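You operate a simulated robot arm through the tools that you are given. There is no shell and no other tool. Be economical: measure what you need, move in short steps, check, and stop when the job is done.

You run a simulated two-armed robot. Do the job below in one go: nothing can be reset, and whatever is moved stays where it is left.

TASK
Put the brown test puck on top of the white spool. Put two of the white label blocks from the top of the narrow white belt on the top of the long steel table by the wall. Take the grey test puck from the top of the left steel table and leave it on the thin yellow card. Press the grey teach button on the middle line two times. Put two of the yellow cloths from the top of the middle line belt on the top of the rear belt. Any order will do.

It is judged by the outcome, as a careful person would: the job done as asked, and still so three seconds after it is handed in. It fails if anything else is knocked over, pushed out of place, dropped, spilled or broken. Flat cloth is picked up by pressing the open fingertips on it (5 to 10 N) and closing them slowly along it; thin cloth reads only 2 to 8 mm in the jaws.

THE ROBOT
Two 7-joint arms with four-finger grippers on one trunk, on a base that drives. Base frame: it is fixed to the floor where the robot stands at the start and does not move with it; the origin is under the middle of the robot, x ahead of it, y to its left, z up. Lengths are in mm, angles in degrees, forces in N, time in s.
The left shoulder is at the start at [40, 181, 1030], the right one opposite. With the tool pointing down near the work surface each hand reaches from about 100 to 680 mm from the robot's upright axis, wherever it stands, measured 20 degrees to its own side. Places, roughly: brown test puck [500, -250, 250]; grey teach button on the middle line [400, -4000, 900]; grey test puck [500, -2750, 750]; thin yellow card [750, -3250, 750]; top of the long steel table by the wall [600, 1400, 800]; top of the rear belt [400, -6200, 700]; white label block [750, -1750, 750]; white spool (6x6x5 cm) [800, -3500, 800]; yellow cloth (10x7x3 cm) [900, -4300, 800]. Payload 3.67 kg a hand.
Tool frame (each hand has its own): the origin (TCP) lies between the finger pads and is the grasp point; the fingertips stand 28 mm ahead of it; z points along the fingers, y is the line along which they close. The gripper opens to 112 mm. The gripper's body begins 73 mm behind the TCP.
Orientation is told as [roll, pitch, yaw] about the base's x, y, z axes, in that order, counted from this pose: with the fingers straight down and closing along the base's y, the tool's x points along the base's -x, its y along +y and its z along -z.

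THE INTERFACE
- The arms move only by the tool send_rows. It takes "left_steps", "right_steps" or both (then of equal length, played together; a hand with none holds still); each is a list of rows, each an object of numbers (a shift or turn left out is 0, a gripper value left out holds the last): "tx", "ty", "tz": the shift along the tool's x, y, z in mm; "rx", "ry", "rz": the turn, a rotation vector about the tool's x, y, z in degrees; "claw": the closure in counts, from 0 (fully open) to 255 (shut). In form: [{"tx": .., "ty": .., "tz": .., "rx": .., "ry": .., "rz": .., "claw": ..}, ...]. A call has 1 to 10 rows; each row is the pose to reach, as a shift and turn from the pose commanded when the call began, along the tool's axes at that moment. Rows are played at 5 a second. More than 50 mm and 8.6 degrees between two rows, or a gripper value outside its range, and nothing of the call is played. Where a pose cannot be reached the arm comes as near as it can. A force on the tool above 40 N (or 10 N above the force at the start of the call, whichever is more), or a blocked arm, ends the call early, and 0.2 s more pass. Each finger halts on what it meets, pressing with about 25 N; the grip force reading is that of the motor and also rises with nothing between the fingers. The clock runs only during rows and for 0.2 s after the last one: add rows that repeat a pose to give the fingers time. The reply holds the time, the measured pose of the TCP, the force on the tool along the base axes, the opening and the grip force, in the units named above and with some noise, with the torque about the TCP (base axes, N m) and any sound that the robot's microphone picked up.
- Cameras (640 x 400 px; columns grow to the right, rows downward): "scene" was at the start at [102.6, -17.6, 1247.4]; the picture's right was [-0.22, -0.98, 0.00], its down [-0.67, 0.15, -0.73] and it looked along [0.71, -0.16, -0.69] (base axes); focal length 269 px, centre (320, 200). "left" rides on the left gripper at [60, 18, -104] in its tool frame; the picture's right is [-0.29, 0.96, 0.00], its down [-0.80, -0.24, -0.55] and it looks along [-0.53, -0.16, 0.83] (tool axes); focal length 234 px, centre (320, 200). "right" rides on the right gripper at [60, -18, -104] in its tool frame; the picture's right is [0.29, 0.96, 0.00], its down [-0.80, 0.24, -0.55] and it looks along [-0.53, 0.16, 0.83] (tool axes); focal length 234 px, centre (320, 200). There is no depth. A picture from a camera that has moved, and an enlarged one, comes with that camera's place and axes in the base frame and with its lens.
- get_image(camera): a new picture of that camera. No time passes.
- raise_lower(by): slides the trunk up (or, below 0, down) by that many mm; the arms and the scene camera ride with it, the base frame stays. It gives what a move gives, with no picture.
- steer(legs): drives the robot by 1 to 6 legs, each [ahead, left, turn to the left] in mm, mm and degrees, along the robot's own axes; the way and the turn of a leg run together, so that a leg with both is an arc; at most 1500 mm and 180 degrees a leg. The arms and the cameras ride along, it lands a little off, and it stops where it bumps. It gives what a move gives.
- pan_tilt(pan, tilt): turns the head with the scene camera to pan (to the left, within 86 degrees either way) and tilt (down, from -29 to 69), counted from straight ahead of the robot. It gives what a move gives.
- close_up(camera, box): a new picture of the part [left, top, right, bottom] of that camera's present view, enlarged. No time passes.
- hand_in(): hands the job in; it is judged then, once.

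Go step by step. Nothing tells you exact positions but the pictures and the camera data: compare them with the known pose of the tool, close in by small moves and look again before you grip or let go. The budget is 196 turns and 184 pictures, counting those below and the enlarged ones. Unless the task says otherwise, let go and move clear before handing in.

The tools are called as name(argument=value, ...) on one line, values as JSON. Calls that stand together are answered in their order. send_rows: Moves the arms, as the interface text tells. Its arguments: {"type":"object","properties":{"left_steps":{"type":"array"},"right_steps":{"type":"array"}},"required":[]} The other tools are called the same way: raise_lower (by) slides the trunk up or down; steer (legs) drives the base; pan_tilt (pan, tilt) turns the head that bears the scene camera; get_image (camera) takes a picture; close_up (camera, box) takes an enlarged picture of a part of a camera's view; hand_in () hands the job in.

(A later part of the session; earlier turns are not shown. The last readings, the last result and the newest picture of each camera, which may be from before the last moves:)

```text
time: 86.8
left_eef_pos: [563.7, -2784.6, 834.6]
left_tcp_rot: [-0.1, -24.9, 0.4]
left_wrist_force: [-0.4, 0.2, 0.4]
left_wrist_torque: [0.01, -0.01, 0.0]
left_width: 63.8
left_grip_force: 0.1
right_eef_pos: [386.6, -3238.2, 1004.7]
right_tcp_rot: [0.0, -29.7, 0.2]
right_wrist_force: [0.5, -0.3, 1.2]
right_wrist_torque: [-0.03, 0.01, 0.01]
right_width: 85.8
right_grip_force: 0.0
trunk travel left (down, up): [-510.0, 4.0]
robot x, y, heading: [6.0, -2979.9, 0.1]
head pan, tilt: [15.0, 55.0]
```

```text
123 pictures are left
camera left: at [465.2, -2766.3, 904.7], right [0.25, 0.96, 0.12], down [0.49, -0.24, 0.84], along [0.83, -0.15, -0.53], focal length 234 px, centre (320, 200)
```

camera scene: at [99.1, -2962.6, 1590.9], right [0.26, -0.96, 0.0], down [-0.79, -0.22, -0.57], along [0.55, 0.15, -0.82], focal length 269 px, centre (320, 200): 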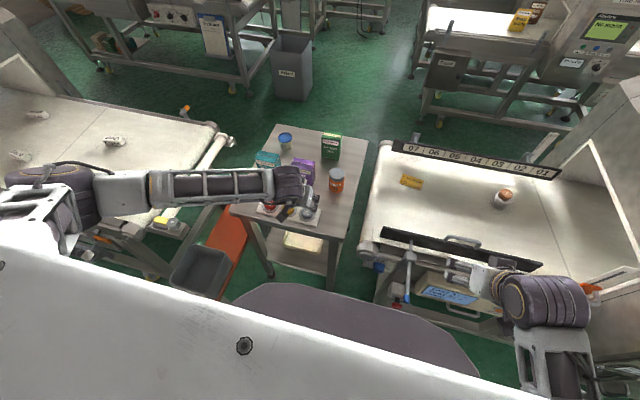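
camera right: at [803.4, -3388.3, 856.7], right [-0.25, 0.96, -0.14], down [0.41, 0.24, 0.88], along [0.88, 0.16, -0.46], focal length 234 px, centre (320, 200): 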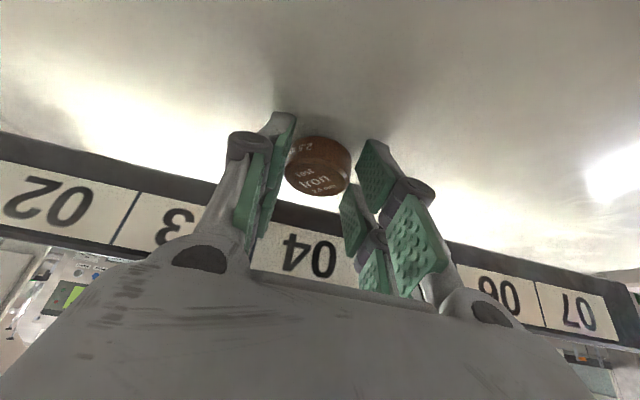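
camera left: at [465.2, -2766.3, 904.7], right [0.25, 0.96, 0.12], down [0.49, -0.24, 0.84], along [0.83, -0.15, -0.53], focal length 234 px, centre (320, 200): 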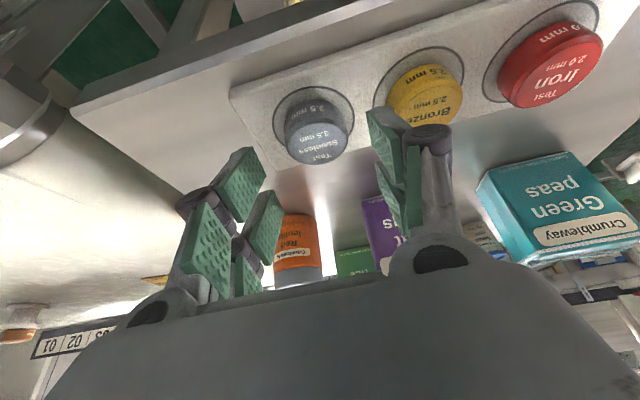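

This is consistent. I'm lowering the rest of the way and closing.

send_rows(left_steps=[{"tx": 3, "tz": 12, "ty": 1}, {"tx": 7, "tz": 24, "ty": 1}, {"tx": 9.9, "tz": 31, "ty": 1}, {"tx": 9.9, "tz": 31, "ty": 1}, {"tx": 9.9, "tz": 31, "ty": 1, "claw": 130}, {"tx": 9.9, "tz": 31, "ty": 1, "claw": 150}, {"tx": 9.9, "tz": 31, "ty": 1, "claw": 180}, {"tx": 9.9, "tz": 31, "ty": 1, "claw": 220}, {"tx": 9.9, "tz": 31, "ty": 1, "claw": 220}])

get_image(camera="left")

```text
time: 88.4
left_eef_pos: [572.2, -2784.5, 807.6]
left_tcp_rot: [0.0, -25.4, 0.5]
left_wrist_force: [-8.4, 2.4, 17.8]
left_wrist_torque: [0.24, 0.4, 0.06]
left_width: 40.6
left_grip_force: 24.6
right_eef_pos: [386.9, -3238.2, 1005.5]
right_tcp_rot: [0.0, -29.9, 0.2]
right_wrist_force: [0.4, 0.5, 1.1]
right_wrist_torque: [-0.02, 0.03, 0.0]
right_width: 85.4
right_grip_force: 0.1
trunk travel left (down, up): [-510.0, 4.0]
robot x, y, heading: [7.5, -2980.3, 0.4]
head pan, tilt: [15.0, 55.0]
stopped in row 8 (left hand): the force on the tool passed its limit at 41 N (the readings are from after the stop); the commanded pose is now the measured one
```

```text
122 pictures are left
camera left: at [472.0, -2765.2, 876.5], right [0.25, 0.96, 0.12], down [0.48, -0.23, 0.84], along [0.84, -0.15, -0.52], focal length 234 px, centre (320, 200)
```

left: 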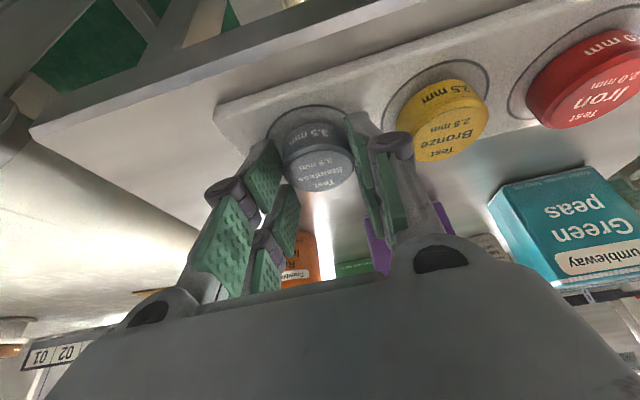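

The puck is gripped at 40.6 mm; the tips pressed on the rack, which doesn't seem to have shifted. I'll lift.

send_rows(left_steps=[{"tx": -4, "tz": -9}, {"tx": -17, "tz": -36}, {"tx": -34, "tz": -72}, {"tx": -55, "tz": -118}, {"tx": -76, "tz": -163}, {"tx": -85, "tz": -181}, {"tx": -85, "tz": -181}])

get_image(camera="left")

get_image(camera="scene")

```text
refused: row 4 steps farther than a row can; nothing moved
```

```text
121 pictures are left
camera left: at [472.0, -2765.2, 876.5], right [0.25, 0.96, 0.12], down [0.48, -0.23, 0.84], along [0.84, -0.15, -0.52], focal length 234 px, centre (320, 200)
```

left: 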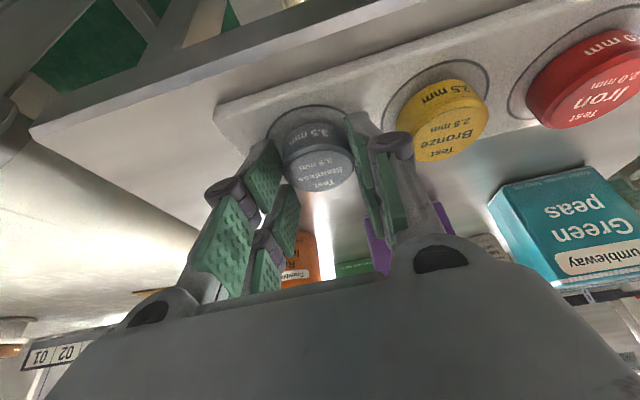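

```text
120 pictures are left
camera scene: at [97.2, -2962.6, 1590.8], right [0.27, -0.96, 0.0], down [-0.79, -0.22, -0.57], along [0.55, 0.15, -0.82], focal length 269 px, centre (320, 200)
```

scene: 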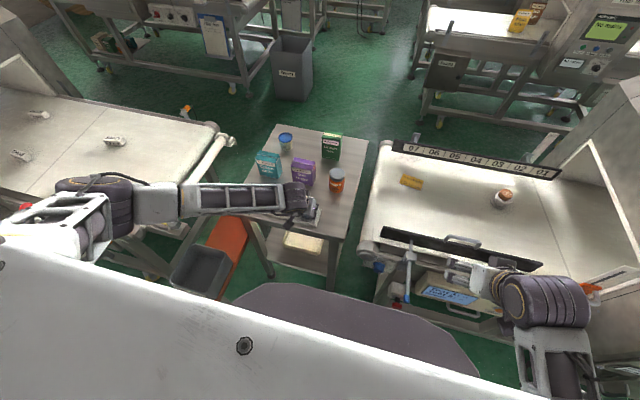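

That row was too long, so I'll lift in smaller steps.

send_rows(left_steps=[{"tx": -4, "tz": -9}, {"tx": -12, "tz": -26}, {"tx": -25, "tz": -54}, {"tx": -40, "tz": -86}, {"tx": -55, "tz": -118}, {"tx": -70, "tz": -150}, {"tx": -85, "tz": -181}, {"tx": -85, "tz": -181}])

get_image(camera="left")

```text
time: 90.2
left_eef_pos: [572.4, -2783.2, 1007.5]
left_tcp_rot: [0.0, -25.3, 0.5]
left_wrist_force: [-0.2, -0.1, -1.5]
left_wrist_torque: [-0.02, -0.01, -0.03]
left_width: 40.6
left_grip_force: 24.9
right_eef_pos: [386.4, -3238.6, 1004.7]
right_tcp_rot: [0.1, -29.8, 0.2]
right_wrist_force: [-1.0, -0.4, 0.0]
right_wrist_torque: [-0.03, 0.0, 0.02]
right_width: 85.6
right_grip_force: 0.0
trunk travel left (down, up): [-510.0, 4.0]
robot x, y, heading: [10.1, -2982.2, 0.2]
head pan, tilt: [15.0, 55.0]
```

```text
119 pictures are left
camera left: at [472.5, -2764.4, 1075.8], right [0.25, 0.96, 0.12], down [0.49, -0.24, 0.84], along [0.84, -0.15, -0.53], focal length 234 px, centre (320, 200)
```

left: 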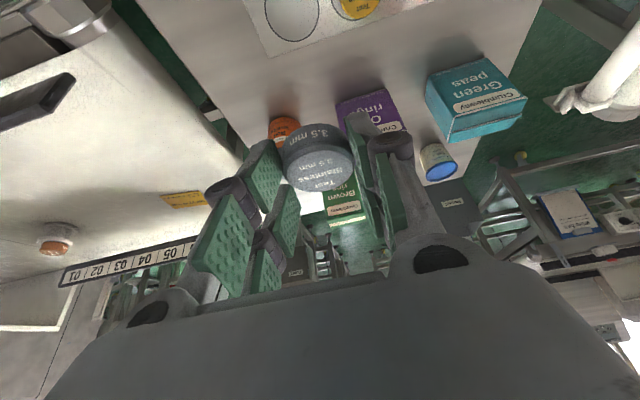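

The grey puck is held. The card lies near [834, -3140, 767]. I'll lift the right hand out of the way, then slide right and go in so the left hand faces the card.

send_rows(right_steps=[{"tx": -15, "tz": -26, "ty": 20}, {"tx": -30, "tz": -52, "ty": 40}, {"tx": -45, "tz": -78, "ty": 60}, {"tx": -60, "tz": -104, "ty": 80}, {"tx": -75, "tz": -130, "ty": 100}, {"tx": -75, "tz": -130, "ty": 100}])

steer(legs=[[-10, -300, 0], [110, 0, 0]])

pan_tilt(pan=10, tilt=50)

get_image(camera="scene")

get_image(camera="left")

```text
time: 91.6
left_eef_pos: [571.3, -2781.6, 1006.5]
left_tcp_rot: [-0.1, -25.3, 0.6]
left_wrist_force: [-1.0, 0.0, -0.2]
left_wrist_torque: [0.01, -0.03, -0.01]
left_width: 40.3
left_grip_force: 25.5
right_eef_pos: [428.8, -3120.0, 1147.3]
right_tcp_rot: [0.1, -29.6, 0.2]
right_wrist_force: [0.9, 0.3, -0.1]
right_wrist_torque: [0.04, -0.02, -0.02]
right_width: 85.6
right_grip_force: 0.0
right hand out of reach, approached as far as the arm can: row 1, 2, 3, 4, 5, 6
trunk travel left (down, up): [-510.0, 4.0]
robot x, y, heading: [8.0, -2983.2, 0.5]
head pan, tilt: [15.0, 55.0]
```

```text
time: 94.5
left_eef_pos: [672.2, -3083.8, 1007.4]
left_tcp_rot: [-0.1, -25.3, 0.5]
left_wrist_force: [0.6, 0.2, -1.2]
left_wrist_torque: [0.02, -0.03, -0.03]
left_width: 40.4
left_grip_force: 25.2
right_eef_pos: [528.5, -3422.8, 1146.4]
right_tcp_rot: [0.0, -29.7, 0.2]
right_wrist_force: [-0.1, -0.3, 0.9]
right_wrist_torque: [-0.01, -0.01, 0.04]
right_width: 85.7
right_grip_force: 0.1
trunk travel left (down, up): [-510.0, 4.0]
robot x, y, heading: [105.7, -3283.9, 0.5]
head pan, tilt: [15.0, 55.0]
```

```text
time: 95.2
left_eef_pos: [672.9, -3083.3, 1005.7]
left_tcp_rot: [0.0, -25.3, 0.5]
left_wrist_force: [0.6, 0.7, -1.1]
left_wrist_torque: [-0.05, -0.02, 0.01]
left_width: 39.8
left_grip_force: 25.2
right_eef_pos: [530.7, -3421.1, 1147.1]
right_tcp_rot: [0.0, -29.6, 0.1]
right_wrist_force: [-0.2, -0.9, -0.6]
right_wrist_torque: [0.03, 0.03, 0.01]
right_width: 85.8
right_grip_force: 0.0
trunk travel left (down, up): [-510.0, 4.0]
robot x, y, heading: [108.4, -3278.0, 0.2]
head pan, tilt: [10.0, 50.0]
```

```text
118 pictures are left
camera scene: at [207.3, -3268.8, 1597.3], right [0.18, -0.98, 0.0], down [-0.75, -0.14, -0.64], along [0.63, 0.12, -0.77], focal length 269 px, centre (320, 200)
```

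scene: 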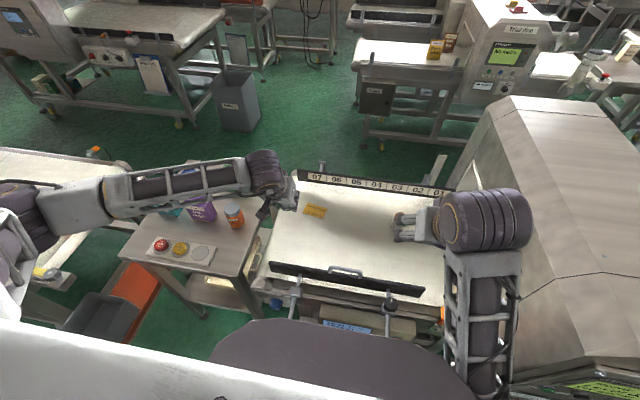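

```text
117 pictures are left
camera left: at [573.8, -3065.7, 1075.2], right [0.25, 0.96, 0.12], down [0.49, -0.24, 0.84], along [0.84, -0.15, -0.53], focal length 234 px, centre (320, 200)
```

left: 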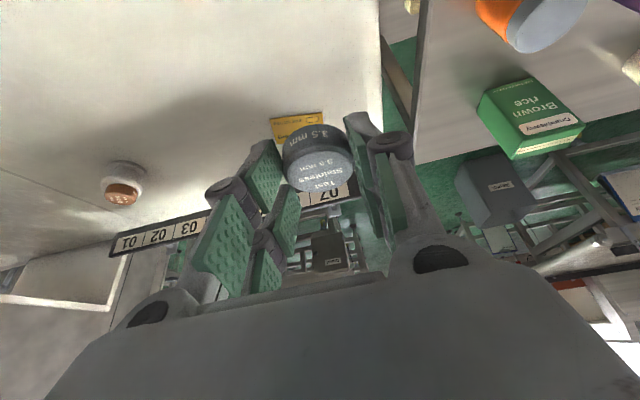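

The card centre is at [835, -3140]. I'm moving the left hand over it.

send_rows(left_steps=[{"tx": -14, "ty": -10, "tz": 33}, {"tx": -27, "ty": -20, "tz": 66}, {"tx": -40, "ty": -30, "tz": 100}, {"tx": -53, "ty": -40, "tz": 133}, {"tx": -66, "ty": -50, "tz": 166}, {"tx": -80, "ty": -58, "tz": 199}, {"tx": -80, "ty": -58, "tz": 199}])

get_image(camera="left")

close_up(camera="scene", box=[240, 150, 400, 250])

```text
time: 96.8
left_eef_pos: [830.9, -3140.3, 860.0]
left_tcp_rot: [-0.2, -25.3, 0.5]
left_wrist_force: [-0.2, 0.3, 0.2]
left_wrist_torque: [0.05, -0.02, 0.05]
left_width: 40.3
left_grip_force: 24.5
right_eef_pos: [528.7, -3419.9, 1147.3]
right_tcp_rot: [0.0, -29.7, 0.2]
right_wrist_force: [-0.5, 0.1, -0.6]
right_wrist_torque: [0.01, -0.03, 0.0]
right_width: 85.8
right_grip_force: 0.2
trunk travel left (down, up): [-510.0, 4.0]
robot x, y, heading: [108.3, -3281.3, 0.2]
head pan, tilt: [10.0, 50.0]
```

```text
116 pictures are left
camera left: at [731.2, -3122.5, 930.2], right [0.25, 0.96, 0.12], down [0.49, -0.23, 0.84], along [0.84, -0.15, -0.53], focal length 234 px, centre (320, 200)
```

left: 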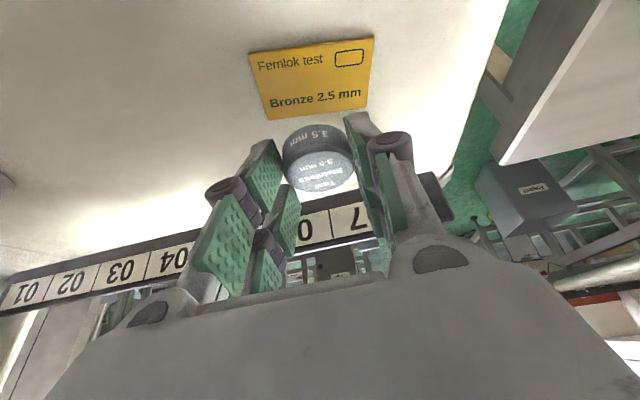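

```text
4.00 times, centred on (320, 200) of scene
camera zoom: at [205.7, -3268.1, 1597.4], right [0.18, -0.98, 0.0], down [-0.75, -0.14, -0.64], along [0.63, 0.11, -0.77], focal length 1077 px, centre (320, 200)
```

zoom: 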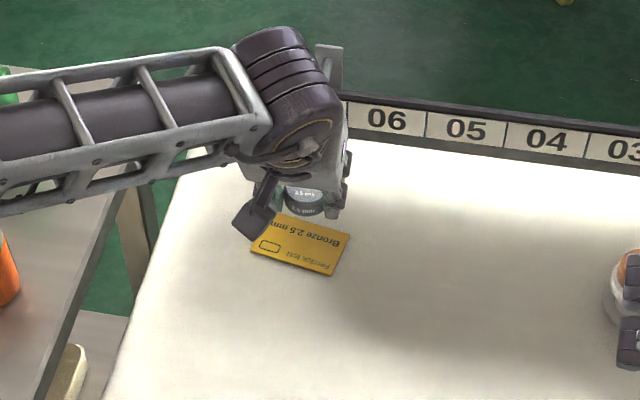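

The card centre in the hand view is about [830, -3135]. I'm lowering with a small correction.

send_rows(left_steps=[{"tx": 8, "ty": 2, "tz": 14}, {"tx": 16, "ty": 4, "tz": 28}, {"tx": 21, "ty": 5, "tz": 36}, {"tx": 24, "ty": 5, "tz": 41.7}, {"tx": 24, "ty": 5, "tz": 41.7}])

get_image(camera="left")

```text
time: 98.0
left_eef_pos: [827.1, -3134.7, 812.0]
left_tcp_rot: [0.0, -25.2, 0.5]
left_wrist_force: [0.0, 0.0, -1.0]
left_wrist_torque: [0.0, -0.01, 0.0]
left_width: 40.0
left_grip_force: 25.7
right_eef_pos: [529.9, -3421.0, 1146.9]
right_tcp_rot: [0.0, -29.6, 0.3]
right_wrist_force: [-0.4, 0.2, -0.6]
right_wrist_torque: [-0.01, 0.0, 0.0]
right_width: 85.8
right_grip_force: 0.2
trunk travel left (down, up): [-510.0, 4.0]
robot x, y, heading: [103.9, -3281.3, 0.4]
head pan, tilt: [10.0, 50.0]
```

```text
114 pictures are left
camera left: at [727.0, -3117.3, 881.8], right [0.25, 0.96, 0.12], down [0.49, -0.24, 0.84], along [0.84, -0.15, -0.53], focal length 234 px, centre (320, 200)
```

left: 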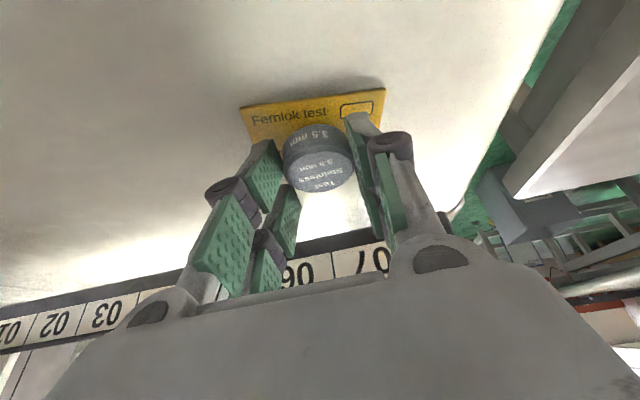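

send_rows(left_steps=[{"tx": 1, "tz": 2}, {"tx": 2.1, "tz": 4.5}, {"tx": 2.1, "tz": 4.5}])

```text
time: 98.8
left_eef_pos: [826.1, -3136.3, 806.3]
left_tcp_rot: [-0.1, -25.3, 0.5]
left_wrist_force: [-0.4, -0.5, -0.5]
left_wrist_torque: [-0.01, -0.02, -0.02]
left_width: 40.0
left_grip_force: 25.1
right_eef_pos: [529.0, -3421.8, 1146.7]
right_tcp_rot: [0.1, -29.7, 0.2]
right_wrist_force: [-0.3, 0.4, -0.1]
right_wrist_torque: [-0.02, -0.02, 0.02]
right_width: 85.9
right_grip_force: 0.0
trunk travel left (down, up): [-510.0, 4.0]
robot x, y, heading: [110.0, -3281.9, 0.2]
head pan, tilt: [10.0, 50.0]
```

send_rows(left_steps=[{"tx": 0.9, "tz": 1.8}, {"tx": 1.7, "tz": 3.6}, {"tx": 1.7, "tz": 3.6}])

```text
time: 99.6
left_eef_pos: [827.0, -3136.2, 802.0]
left_tcp_rot: [-0.1, -25.3, 0.5]
left_wrist_force: [-0.1, -0.7, -0.7]
left_wrist_torque: [-0.01, 0.0, 0.0]
left_width: 39.8
left_grip_force: 25.4
right_eef_pos: [529.9, -3422.7, 1147.1]
right_tcp_rot: [0.0, -29.7, 0.2]
right_wrist_force: [0.5, 0.1, 0.4]
right_wrist_torque: [0.03, -0.03, -0.02]
right_width: 85.9
right_grip_force: 0.0
trunk travel left (down, up): [-510.0, 4.0]
robot x, y, heading: [108.3, -3286.3, 0.1]
head pan, tilt: [10.0, 50.0]
```

send_rows(left_steps=[{"tx": 0.6, "tz": 1.3}, {"tx": 1.2, "tz": 2.6}, {"tx": 1.2, "tz": 2.6}])

close_up(camera="left", box=[220, 60, 420, 220])

```text
time: 100.4
left_eef_pos: [827.5, -3136.0, 799.7]
left_tcp_rot: [-0.1, -25.3, 0.6]
left_wrist_force: [-0.2, 0.5, 0.1]
left_wrist_torque: [0.01, 0.01, -0.04]
left_width: 40.0
left_grip_force: 24.9
right_eef_pos: [529.4, -3421.7, 1146.2]
right_tcp_rot: [0.2, -29.7, 0.3]
right_wrist_force: [-0.3, 0.0, -0.1]
right_wrist_torque: [-0.01, -0.01, -0.01]
right_width: 85.6
right_grip_force: 0.1
trunk travel left (down, up): [-510.0, 4.0]
robot x, y, heading: [109.2, -3283.4, 0.4]
head pan, tilt: [10.0, 50.0]
```

```text
2.50 times, centred on (320, 140) of left
camera zoom: at [727.0, -3117.4, 869.8], right [0.25, 0.96, 0.12], down [0.49, -0.24, 0.84], along [0.84, -0.15, -0.53], focal length 585 px, centre (320, 350)
```

zoom: 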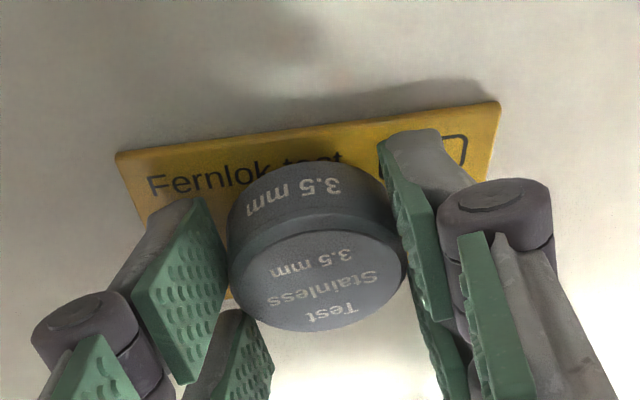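

send_rows(left_steps=[{"tx": 0.6, "tz": 1.3}, {"tx": 1, "tz": 2.1}, {"tx": 1, "tz": 2.1}])

```text
time: 101.2
left_eef_pos: [826.0, -3135.7, 799.6]
left_tcp_rot: [-0.1, -25.3, 0.5]
left_wrist_force: [0.0, 0.4, 0.8]
left_wrist_torque: [0.01, -0.02, 0.02]
left_width: 40.0
left_grip_force: 24.9
right_eef_pos: [529.7, -3420.7, 1148.2]
right_tcp_rot: [0.0, -29.7, 0.2]
right_wrist_force: [0.2, -0.7, -0.6]
right_wrist_torque: [0.0, 0.01, -0.01]
right_width: 85.6
right_grip_force: 0.0
trunk travel left (down, up): [-510.0, 4.0]
robot x, y, heading: [109.6, -3282.5, 0.2]
head pan, tilt: [10.0, 50.0]
```

send_rows(left_steps=[{"tx": 0.6, "tz": 1.3}, {"tx": 0.8, "tz": 1.8}, {"tx": 0.8, "tz": 1.8}])

```text
time: 102.0
left_eef_pos: [826.6, -3135.3, 798.1]
left_tcp_rot: [-0.2, -25.3, 0.5]
left_wrist_force: [0.0, 1.4, 11.8]
left_wrist_torque: [0.04, -0.1, -0.03]
left_width: 39.9
left_grip_force: 24.8
right_eef_pos: [528.4, -3421.9, 1147.1]
right_tcp_rot: [-0.1, -29.7, 0.3]
right_wrist_force: [0.4, 0.2, 0.3]
right_wrist_torque: [0.01, 0.0, 0.0]
right_width: 85.8
right_grip_force: 0.0
trunk travel left (down, up): [-510.0, 4.0]
robot x, y, heading: [109.7, -3282.4, 0.6]
head pan, tilt: [10.0, 50.0]
```

The puck is in contact with the card. I'll ease up 1 mm and open slowly.

send_rows(left_steps=[{"tx": -0.5, "tz": -1}, {"tx": -0.5, "tz": -1, "claw": 165}, {"tx": -0.5, "tz": -1, "claw": 155}, {"tx": -0.5, "tz": -1, "claw": 140}, {"tx": -0.5, "tz": -1, "claw": 110}, {"tx": -0.5, "tz": -1, "claw": 70}, {"tx": -0.5, "tz": -1, "claw": 70}])

get_image(camera="left")

```text
time: 103.6
left_eef_pos: [826.3, -3135.5, 797.3]
left_tcp_rot: [0.0, -25.2, 0.6]
left_wrist_force: [0.7, -0.5, 0.2]
left_wrist_torque: [0.0, 0.02, 0.02]
left_width: 81.4
left_grip_force: 0.2
right_eef_pos: [530.1, -3421.4, 1146.5]
right_tcp_rot: [0.1, -29.7, 0.1]
right_wrist_force: [0.4, -0.2, 0.2]
right_wrist_torque: [-0.02, 0.03, 0.02]
right_width: 85.5
right_grip_force: 0.0
trunk travel left (down, up): [-510.0, 4.0]
robot x, y, heading: [109.0, -3282.5, 0.4]
head pan, tilt: [10.0, 50.0]
```

```text
112 pictures are left
camera left: at [726.8, -3117.4, 866.6], right [0.25, 0.96, 0.12], down [0.49, -0.24, 0.84], along [0.84, -0.15, -0.53], focal length 234 px, centre (320, 200)
```

left: 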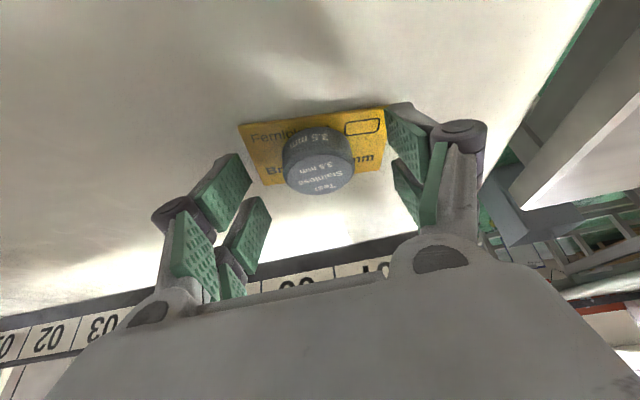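

The grey puck rests on the card. I'll retreat the left hand and back out.

send_rows(left_steps=[{"tz": -25}, {"tz": -65}, {"tz": -110}, {"tz": -155}, {"tz": -200}, {"tz": -230}, {"tz": -230}])

close_up(camera="left", box=[220, 20, 420, 180])

steer(legs=[[-380, 0, 0]])

pan_tilt(pan=-40, tilt=40)

get_image(camera="scene")

```text
time: 105.2
left_eef_pos: [729.7, -3135.6, 1005.0]
left_tcp_rot: [0.0, -25.2, 0.5]
left_wrist_force: [-0.2, 0.3, -1.6]
left_wrist_torque: [0.02, 0.03, -0.03]
left_width: 81.5
left_grip_force: 0.0
right_eef_pos: [529.9, -3421.2, 1146.0]
right_tcp_rot: [-0.1, -29.5, 0.2]
right_wrist_force: [0.4, 0.0, 0.0]
right_wrist_torque: [0.05, 0.02, -0.03]
right_width: 85.7
right_grip_force: 0.1
trunk travel left (down, up): [-510.0, 4.0]
robot x, y, heading: [109.5, -3285.4, 0.2]
head pan, tilt: [10.0, 50.0]
```

```text
2.50 times, centred on (320, 100) of left
camera zoom: at [630.0, -3118.2, 1075.2], right [0.25, 0.96, 0.12], down [0.49, -0.24, 0.84], along [0.84, -0.15, -0.53], focal length 585 px, centre (320, 450)
```

zoom: 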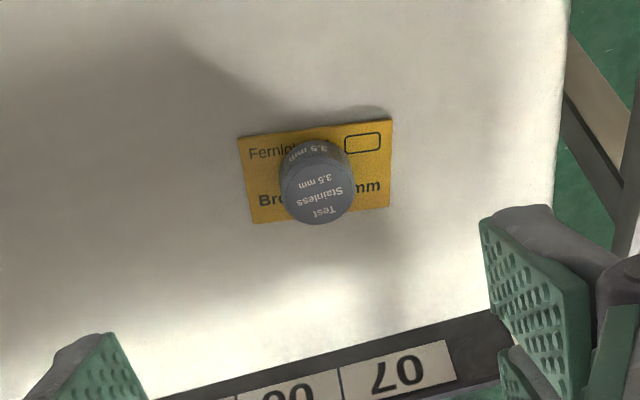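

```text
time: 107.6
left_eef_pos: [352.1, -3138.5, 1005.6]
left_tcp_rot: [-0.1, -25.2, 0.5]
left_wrist_force: [-0.4, 0.0, 0.6]
left_wrist_torque: [-0.01, 0.0, -0.02]
left_width: 80.9
left_grip_force: 0.1
right_eef_pos: [154.2, -3423.8, 1145.4]
right_tcp_rot: [0.0, -29.5, 0.3]
right_wrist_force: [-0.5, 0.2, 0.2]
right_wrist_torque: [0.0, 0.01, -0.01]
right_width: 85.5
right_grip_force: 0.0
trunk travel left (down, up): [-510.0, 4.0]
robot x, y, heading: [-271.6, -3284.7, 0.2]
head pan, tilt: [10.0, 50.0]
```

```text
time: 108.8
left_eef_pos: [351.8, -3137.4, 1005.3]
left_tcp_rot: [0.0, -25.4, 0.6]
left_wrist_force: [0.3, 0.0, -0.7]
left_wrist_torque: [0.01, 0.0, -0.03]
left_width: 81.1
left_grip_force: 0.0
right_eef_pos: [151.8, -3422.6, 1145.3]
right_tcp_rot: [0.0, -29.7, 0.3]
right_wrist_force: [0.0, -0.5, 0.8]
right_wrist_torque: [0.01, 0.01, 0.01]
right_width: 85.9
right_grip_force: 0.1
trunk travel left (down, up): [-510.0, 4.0]
robot x, y, heading: [-271.5, -3284.6, 0.1]
head pan, tilt: [-40.0, 40.0]
```

```text
110 pictures are left
camera scene: at [-181.3, -3338.8, 1611.5], right [-0.64, -0.77, 0.0], down [-0.5, 0.41, -0.77], along [0.59, -0.49, -0.64], focal length 269 px, centre (320, 200)
```

scene: 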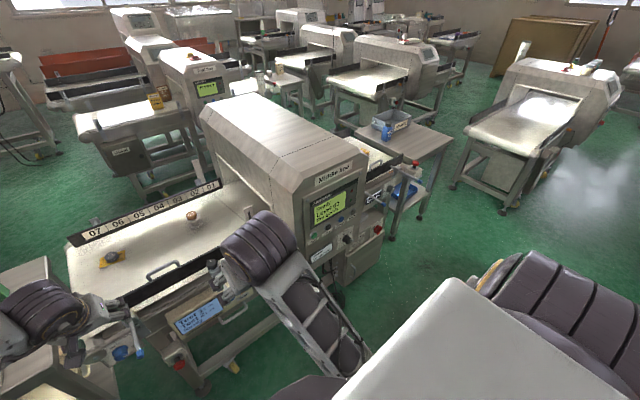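

Both pucks are placed. Next is the teach button on the middle-line housing: I'll retract the left hand and drive alongside to look at the panel.

send_rows(left_steps=[{"tx": 34, "tz": -16}, {"tx": 68, "tz": -32}, {"tx": 102, "tz": -48}, {"tx": 136, "tz": -64}, {"tx": 136, "tz": -64}])

steer(legs=[[-40, -600, 0]])

pan_tilt(pan=-10, tilt=40)

get_image(camera="scene")

```text
time: 110.0
left_eef_pos: [201.8, -3139.4, 1005.4]
left_tcp_rot: [0.0, -25.2, 0.6]
left_wrist_force: [-0.5, -0.1, -0.1]
left_wrist_torque: [0.01, 0.02, -0.03]
left_width: 81.4
left_grip_force: 0.0
right_eef_pos: [152.0, -3423.9, 1146.4]
right_tcp_rot: [-0.1, -29.7, 0.3]
right_wrist_force: [-0.1, -0.2, -0.3]
right_wrist_torque: [0.01, 0.0, 0.02]
right_width: 85.8
right_grip_force: 0.1
trunk travel left (down, up): [-510.0, 4.0]
robot x, y, heading: [-270.4, -3286.4, 0.5]
head pan, tilt: [-40.0, 40.0]
```

```text
time: 113.5
left_eef_pos: [166.1, -3734.8, 1006.8]
left_tcp_rot: [-0.1, -25.4, 0.8]
left_wrist_force: [-0.5, -0.1, -0.3]
left_wrist_torque: [0.02, 0.04, -0.04]
left_width: 81.1
left_grip_force: 0.1
right_eef_pos: [117.7, -4018.5, 1145.7]
right_tcp_rot: [-0.2, -29.7, 0.6]
right_wrist_force: [0.9, 0.4, 0.3]
right_wrist_torque: [0.03, 0.0, 0.01]
right_width: 85.8
right_grip_force: 0.1
trunk travel left (down, up): [-510.0, 4.0]
robot x, y, heading: [-303.8, -3884.3, 0.7]
head pan, tilt: [-40.0, 40.0]
```

```text
time: 114.4
left_eef_pos: [165.4, -3734.7, 1006.8]
left_tcp_rot: [-0.2, -25.3, 0.8]
left_wrist_force: [0.4, -0.2, -0.2]
left_wrist_torque: [0.0, 0.02, 0.0]
left_width: 81.4
left_grip_force: 0.0
right_eef_pos: [118.4, -4018.2, 1146.4]
right_tcp_rot: [-0.1, -29.6, 0.5]
right_wrist_force: [0.8, 0.2, 0.0]
right_wrist_torque: [0.0, 0.0, 0.0]
right_width: 85.8
right_grip_force: 0.1
trunk travel left (down, up): [-510.0, 4.0]
robot x, y, heading: [-303.1, -3882.1, 0.6]
head pan, tilt: [-10.0, 40.0]
```

```text
109 pictures are left
camera scene: at [-198.0, -3895.3, 1611.6], right [-0.16, -0.99, 0.0], down [-0.63, 0.11, -0.77], along [0.76, -0.13, -0.64], focal length 269 px, centre (320, 200)
```

scene: 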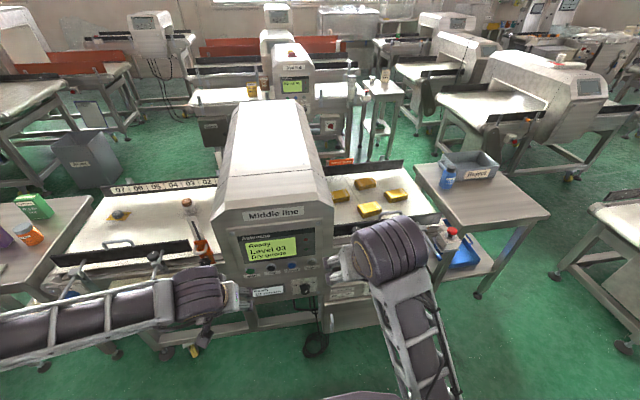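

I see the panel, and four folded yellow cloths on the outfeed belt to its right. I'll zoom in on the panel.

close_up(camera="scene", box=[210, 190, 350, 310])

close_up(camera="scene", box=[310, 150, 490, 290])

```text
3.33 times, centred on (280, 250) of scene
camera zoom: at [-198.0, -3895.3, 1611.6], right [-0.16, -0.99, 0.0], down [-0.63, 0.11, -0.77], along [0.76, -0.13, -0.64], focal length 897 px, centre (453, 33)
```

zoom: 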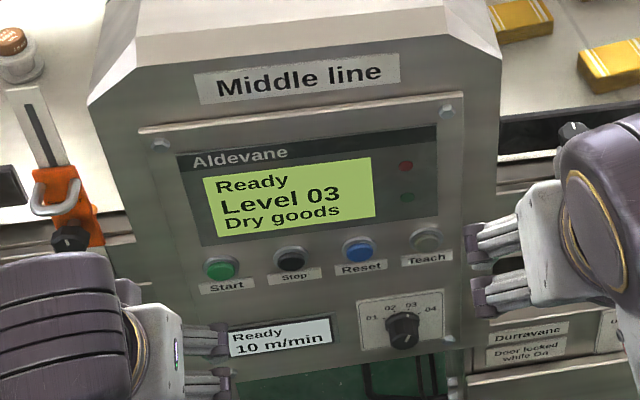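

```text
2.86 times, centred on (400, 220) of scene
camera zoom: at [-198.0, -3895.3, 1611.6], right [-0.16, -0.99, 0.0], down [-0.63, 0.11, -0.77], along [0.76, -0.13, -0.64], focal length 769 px, centre (91, 143)
```

zoom: 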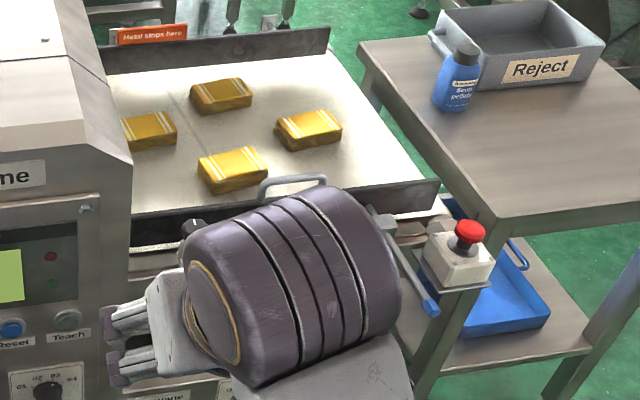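

The grey "Teach" button is the rightmost of the four. I'll close the right hand and point it forward below its present place, then triangulate with the hand camera.

send_rows(right_steps=[{"tx": 19, "tz": 34, "ty": 12, "ry": -6, "claw": 255}, {"tx": 38, "tz": 68, "ty": 24, "ry": -12}, {"tx": 57, "tz": 102, "ty": 36, "ry": -18}, {"tx": 76, "tz": 136, "ty": 48, "ry": -24}, {"tx": 95, "tz": 174, "ty": 60, "ry": -30}, {"tx": 95, "tz": 174, "ty": 60, "ry": -37}, {"tx": 95, "tz": 174, "ty": 60, "ry": -43}, {"tx": 95, "tz": 174, "ty": 60, "ry": -43}])

get_image(camera="right")

get_image(camera="scene")

```text
time: 116.4
left_eef_pos: [165.9, -3734.8, 1004.5]
left_tcp_rot: [0.1, -25.3, 0.8]
left_wrist_force: [0.4, -0.1, 0.0]
left_wrist_torque: [0.03, 0.02, 0.01]
left_width: 81.2
left_grip_force: 0.0
right_eef_pos: [137.4, -4003.8, 970.4]
right_tcp_rot: [-8.0, -75.5, 5.3]
right_wrist_force: [0.2, 0.4, 0.9]
right_wrist_torque: [0.01, -0.02, 0.02]
right_width: 0.2
right_grip_force: 25.0
trunk travel left (down, up): [-510.0, 4.0]
robot x, y, heading: [-302.2, -3883.0, 0.6]
head pan, tilt: [-10.0, 40.0]
stopped in row 8 (right hand): the arm was blocked; the commanded pose is now the measured one
```

```text
106 pictures are left
camera right: at [21.8, -4016.7, 939.2], right [-0.03, 0.95, -0.31], down [-0.33, 0.29, 0.9], along [0.94, 0.13, 0.3], focal length 234 px, centre (320, 200)
```

right: 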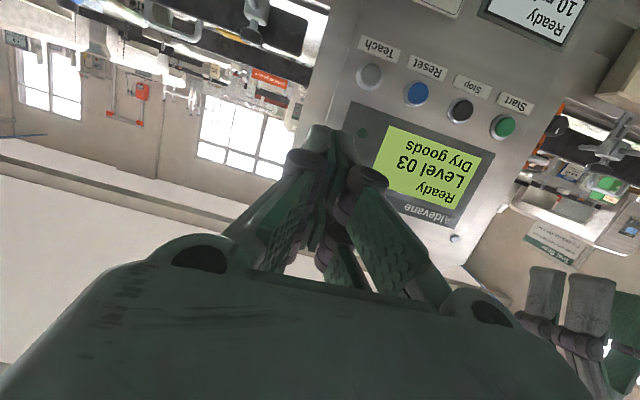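

```text
105 pictures are left
camera scene: at [-198.0, -3895.7, 1610.7], right [-0.16, -0.99, 0.0], down [-0.63, 0.11, -0.77], along [0.76, -0.13, -0.64], focal length 269 px, centre (320, 200)
```

scene: 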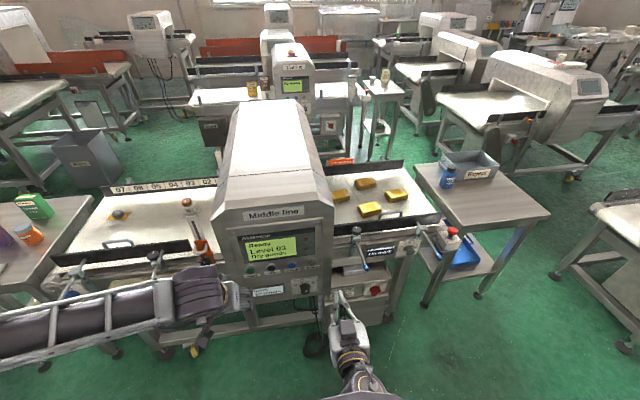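

Triangulation gives the Teach button at [363, -3961, 866] on a vertical panel. I'm moving the closed fingertips to about 40 mm in front of it.

send_rows(right_steps=[{"tx": 13, "ty": 11, "tz": 34}, {"tx": 26, "ty": 21, "tz": 68}, {"tx": 40, "ty": 32, "tz": 103}, {"tx": 53, "ty": 43, "tz": 137}, {"tx": 66, "ty": 54, "tz": 171}, {"tx": 66, "ty": 54, "tz": 171}])

get_image(camera="right")

close_up(camera="scene", box=[240, 220, 380, 320])

```text
time: 117.2
left_eef_pos: [168.0, -3735.0, 1005.5]
left_tcp_rot: [0.1, -25.2, 0.8]
left_wrist_force: [0.9, 0.3, -1.1]
left_wrist_torque: [-0.02, 0.01, -0.01]
left_width: 81.5
left_grip_force: 0.0
right_eef_pos: [235.2, -4014.6, 975.4]
right_tcp_rot: [-12.5, -82.0, 7.4]
right_wrist_force: [-0.2, 0.4, -0.7]
right_wrist_torque: [0.02, -0.04, 0.01]
right_width: 0.1
right_grip_force: 24.9
trunk travel left (down, up): [-510.0, 4.0]
robot x, y, heading: [-302.2, -3884.3, 0.5]
head pan, tilt: [-10.0, 40.0]
stopped in row 4 (right hand): the arm was blocked; the commanded pose is now the measured one
```

```text
104 pictures are left
camera right: at [124.7, -4025.1, 931.4], right [0.04, 0.95, -0.31], down [-0.42, 0.3, 0.86], along [0.91, 0.09, 0.41], focal length 234 px, centre (320, 200)
```

right: 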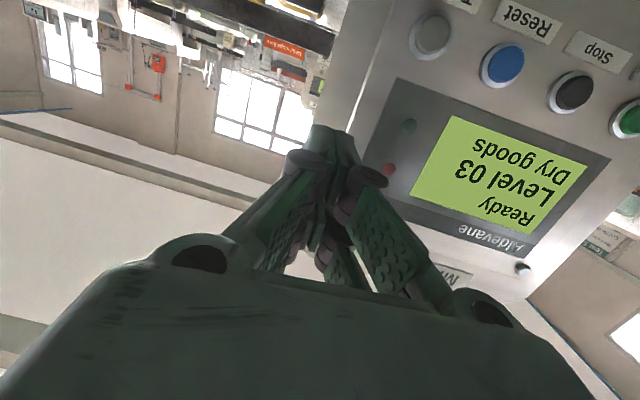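

```text
4.00 times, centred on (310, 270) of scene
camera zoom: at [-195.9, -3895.7, 1611.4], right [-0.16, -0.99, 0.0], down [-0.64, 0.11, -0.77], along [0.75, -0.13, -0.64], focal length 1077 px, centre (360, -80)
```

zoom: 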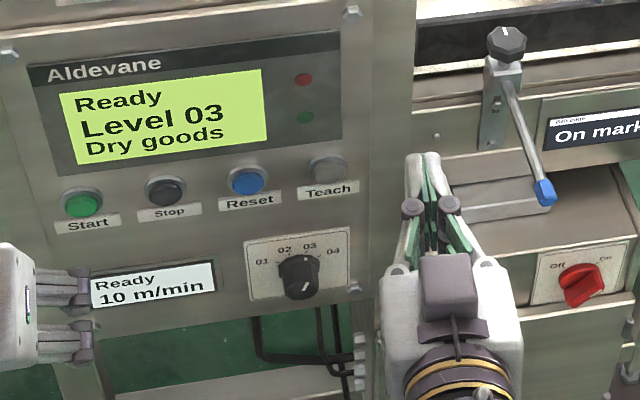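

The arm hits a joint limit when pointing that flat. I'll go back to a 45° forward tilt and press by moving straight ahead with the fingertip edge instead.

send_rows(right_steps=[{"tz": -15, "ry": 6}, {"tz": -30, "ry": 12}, {"tz": -45, "ry": 18}, {"tz": -60, "ry": 24}, {"tz": -60, "ry": 30}, {"tz": -60, "ry": 37}, {"tz": -60, "ry": 37}])

```text
time: 118.8
left_eef_pos: [166.9, -3734.4, 1006.3]
left_tcp_rot: [0.0, -25.3, 0.9]
left_wrist_force: [0.7, -0.1, 0.2]
left_wrist_torque: [0.02, 0.02, -0.02]
left_width: 81.2
left_grip_force: 0.1
right_eef_pos: [168.2, -4016.1, 975.7]
right_tcp_rot: [-5.1, -44.7, -0.6]
right_wrist_force: [0.3, 0.3, 0.1]
right_wrist_torque: [0.0, 0.01, -0.03]
right_width: 0.0
right_grip_force: 24.8
trunk travel left (down, up): [-510.0, 4.0]
robot x, y, heading: [-302.2, -3881.7, 0.8]
head pan, tilt: [-10.0, 40.0]
```

send_rows(right_steps=[{"tx": -5, "ty": 11, "tz": 32, "rx": -2}, {"tx": -10, "ty": 22, "tz": 65, "rx": -5}, {"tx": -15, "ty": 33, "tz": 97, "rx": -5}, {"tx": -20, "ty": 44, "tz": 130, "rx": -5}, {"tx": -25, "ty": 55, "tz": 155, "rx": -5}, {"tx": -25, "ty": 55, "tz": 155, "rx": -5}])

get_image(camera="right")

close_up(camera="scene", box=[240, 220, 380, 320])

```text
time: 120.5
left_eef_pos: [166.1, -3734.5, 1004.8]
left_tcp_rot: [0.1, -25.2, 0.8]
left_wrist_force: [-0.2, -0.8, -0.4]
left_wrist_torque: [-0.01, -0.02, 0.0]
left_width: 81.2
left_grip_force: 0.1
right_eef_pos: [299.6, -4000.8, 872.4]
right_tcp_rot: [-2.8, -44.5, 0.7]
right_wrist_force: [0.6, 0.1, 0.1]
right_wrist_torque: [-0.03, -0.01, 0.03]
right_width: 0.0
right_grip_force: 24.2
trunk travel left (down, up): [-510.0, 4.0]
robot x, y, heading: [-303.3, -3880.3, 0.4]
head pan, tilt: [-10.0, 40.0]
stopped in row 6 (right hand): the arm was blocked; the commanded pose is now the measured one
```

```text
102 pictures are left
camera right: at [184.3, -4015.0, 905.4], right [-0.18, 0.95, -0.24], down [0.19, 0.27, 0.94], along [0.96, 0.13, -0.23], focal length 234 px, centre (320, 200)
```

right: 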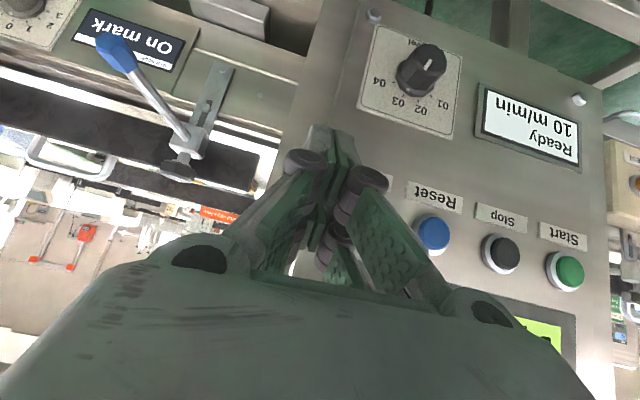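

```text
4.00 times, centred on (310, 270) of scene
camera zoom: at [-197.7, -3895.7, 1611.5], right [-0.16, -0.99, 0.0], down [-0.63, 0.11, -0.77], along [0.76, -0.13, -0.64], focal length 1077 px, centre (360, -80)
```

zoom: 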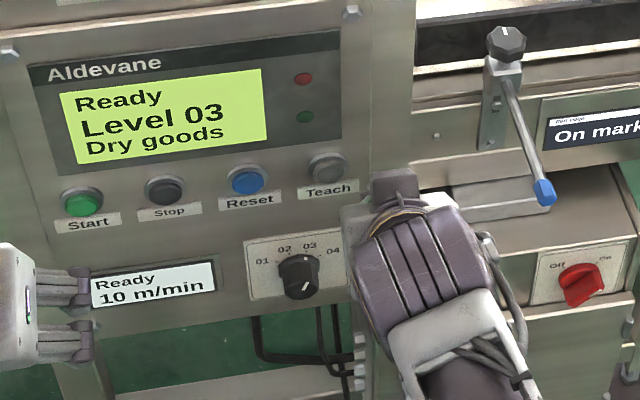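

The arm can't swing further inward here, so I'll shift the base left about 85 mm, with a small retreat for safety.

steer(legs=[[-40, 85, -0.4]])

get_image(camera="right")

```text
time: 121.6
left_eef_pos: [127.1, -3655.6, 1005.6]
left_tcp_rot: [0.0, -25.3, 0.4]
left_wrist_force: [0.3, 0.0, -0.2]
left_wrist_torque: [-0.01, -0.02, -0.02]
left_width: 81.2
left_grip_force: 0.1
right_eef_pos: [256.1, -3921.1, 871.8]
right_tcp_rot: [-2.7, -44.3, 0.2]
right_wrist_force: [-0.4, -0.5, -0.2]
right_wrist_torque: [-0.04, -0.01, -0.01]
right_width: 0.0
right_grip_force: 25.5
trunk travel left (down, up): [-510.0, 4.0]
robot x, y, heading: [-345.5, -3802.3, 0.1]
head pan, tilt: [-10.0, 40.0]
```

```text
100 pictures are left
camera right: at [143.1, -3935.5, 905.4], right [-0.18, 0.96, -0.23], down [0.19, 0.27, 0.95], along [0.97, 0.12, -0.23], focal length 234 px, centre (320, 200)
```

right: 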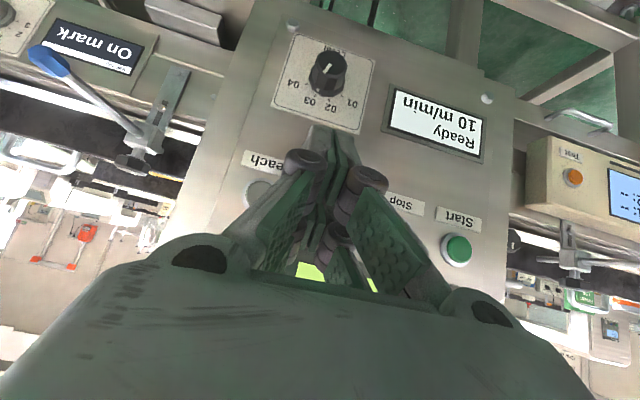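

The button is confirmed near [360, -3964, 864]. I'm moving the fingertip in front of it and squaring the roll.

send_rows(right_steps=[{"tx": -12, "ty": -14, "tz": 9, "rx": -1}, {"tx": -24, "ty": -28, "tz": 18, "rx": -2}, {"tx": -35.7, "ty": -41, "tz": 26.4, "rx": -2.7}, {"tx": -35.7, "ty": -41, "tz": 26.4, "rx": -2.7}])

get_image(camera="right")

close_up(camera="scene", box=[240, 200, 420, 320])

```text
time: 122.6
left_eef_pos: [128.8, -3655.3, 1006.5]
left_tcp_rot: [0.0, -25.3, 0.3]
left_wrist_force: [0.6, -0.6, 0.2]
left_wrist_torque: [0.01, -0.02, 0.03]
left_width: 81.0
left_grip_force: 0.0
right_eef_pos: [301.2, -3963.5, 879.2]
right_tcp_rot: [-0.1, -44.5, 0.2]
right_wrist_force: [-0.3, 0.6, 0.7]
right_wrist_torque: [0.01, 0.01, 0.02]
right_width: 0.0
right_grip_force: 25.0
trunk travel left (down, up): [-510.0, 4.0]
robot x, y, heading: [-342.8, -3800.3, 0.3]
head pan, tilt: [-10.0, 40.0]
```

```text
99 pictures are left
camera right: at [186.6, -3982.7, 912.3], right [-0.21, 0.96, -0.2], down [0.18, 0.24, 0.95], along [0.96, 0.16, -0.22], focal length 234 px, centre (320, 200)
```

right: 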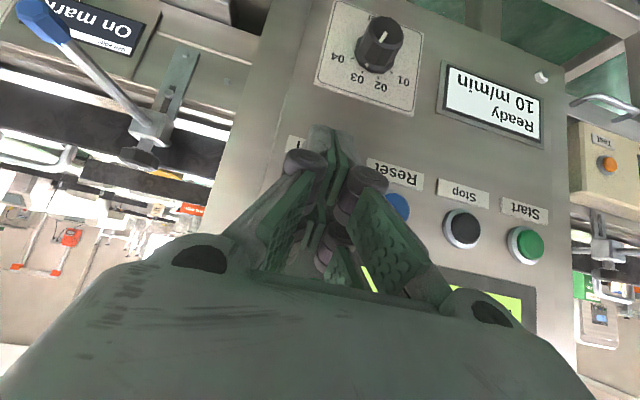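

```text
3.33 times, centred on (330, 260) of scene
camera zoom: at [-238.0, -3814.4, 1611.5], right [-0.17, -0.99, 0.0], down [-0.63, 0.11, -0.77], along [0.75, -0.13, -0.64], focal length 897 px, centre (287, 0)
```

zoom: 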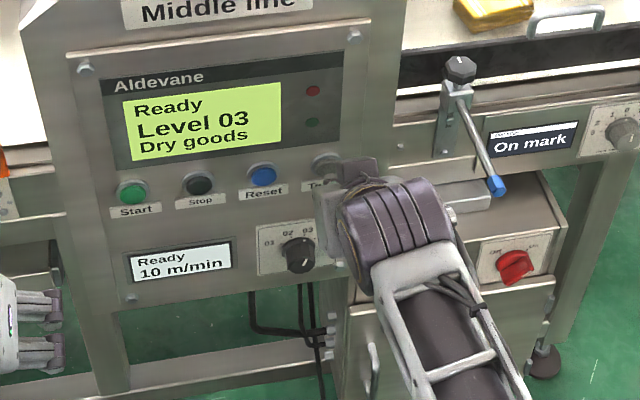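

I'm pressing straight forward in small steps until a force or a click shows up.

send_rows(right_steps=[{"tx": -7, "tz": 7, "ty": 4}, {"tx": -14, "tz": 14, "ty": 4}, {"tx": -17, "tz": 17, "ty": 4}, {"tx": -19, "tz": 19, "ty": 4}, {"tx": -21, "tz": 21, "ty": 4}, {"tx": -23, "tz": 22.5, "ty": 4}])

close_up(camera="scene", box=[240, 200, 420, 320])

```text
time: 124.0
left_eef_pos: [124.1, -3654.7, 1008.5]
left_tcp_rot: [-0.1, -25.5, 0.3]
left_wrist_force: [0.3, 0.5, 0.2]
left_wrist_torque: [0.0, -0.02, -0.03]
left_width: 81.0
left_grip_force: 0.0
right_eef_pos: [326.9, -3958.7, 881.5]
right_tcp_rot: [0.0, -44.4, 0.1]
right_wrist_force: [-35.8, 0.8, 10.0]
right_wrist_torque: [0.01, -0.27, -0.01]
right_width: 6.0
right_grip_force: 36.1
trunk travel left (down, up): [-510.0, 4.0]
robot x, y, heading: [-347.1, -3799.0, 0.1]
head pan, tilt: [-10.0, 40.0]
heard: click
```

```text
3.33 times, centred on (330, 260) of scene
camera zoom: at [-245.5, -3812.7, 1612.0], right [-0.17, -0.99, 0.0], down [-0.63, 0.11, -0.77], along [0.76, -0.13, -0.64], focal length 897 px, centre (287, 0)
```

zoom: 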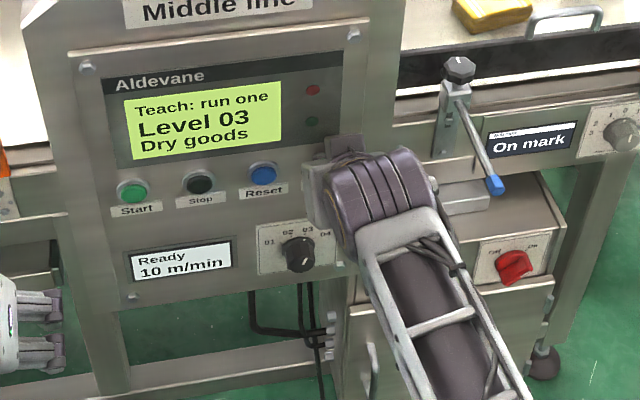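

There was a click and the display shows "Teach: run one", so the first press worked. I'll back off 15 mm to release and then press again the same way.

send_rows(right_steps=[{"tx": 5, "tz": -5}, {"tx": 11, "tz": -11}, {"tx": 11, "tz": -11}, {"tx": 11, "tz": -11}])

send_rows(right_steps=[{"tx": -4, "tz": 4}, {"tx": -7, "tz": 7}, {"tx": -9, "tz": 9}, {"tx": -11, "tz": 10.8}])

close_up(camera="scene", box=[240, 200, 420, 320])

```text
time: 125.0
left_eef_pos: [127.2, -3656.0, 1005.3]
left_tcp_rot: [0.0, -25.3, 0.3]
left_wrist_force: [0.0, 1.0, 1.1]
left_wrist_torque: [0.04, -0.02, -0.02]
left_width: 81.1
left_grip_force: 0.0
right_eef_pos: [317.6, -3959.1, 879.7]
right_tcp_rot: [0.0, -44.5, 0.2]
right_wrist_force: [0.0, -0.4, 0.2]
right_wrist_torque: [0.02, -0.01, 0.02]
right_width: 0.2
right_grip_force: 36.1
trunk travel left (down, up): [-510.0, 4.0]
robot x, y, heading: [-345.0, -3800.3, 0.3]
head pan, tilt: [-10.0, 40.0]
```

```text
time: 126.0
left_eef_pos: [123.7, -3656.1, 1007.6]
left_tcp_rot: [-0.1, -25.5, 0.3]
left_wrist_force: [-0.5, -0.6, -1.0]
left_wrist_torque: [0.01, -0.03, 0.0]
left_width: 81.6
left_grip_force: 0.1
right_eef_pos: [327.7, -3958.7, 880.3]
right_tcp_rot: [0.0, -44.5, 0.1]
right_wrist_force: [-34.2, 0.1, 11.3]
right_wrist_torque: [-0.02, -0.26, -0.02]
right_width: 5.8
right_grip_force: 35.4
trunk travel left (down, up): [-510.0, 4.0]
robot x, y, heading: [-344.5, -3801.1, 0.3]
head pan, tilt: [-10.0, 40.0]
heard: click
```

```text
3.33 times, centred on (330, 260) of scene
camera zoom: at [-245.1, -3812.9, 1612.0], right [-0.17, -0.99, 0.0], down [-0.63, 0.11, -0.77], along [0.76, -0.13, -0.64], focal length 897 px, centre (287, 0)
```

zoom: 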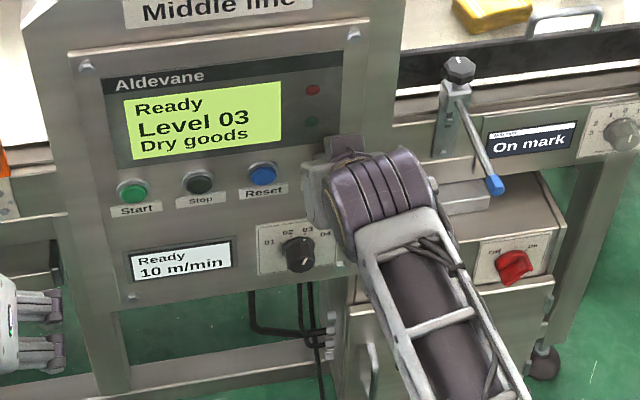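

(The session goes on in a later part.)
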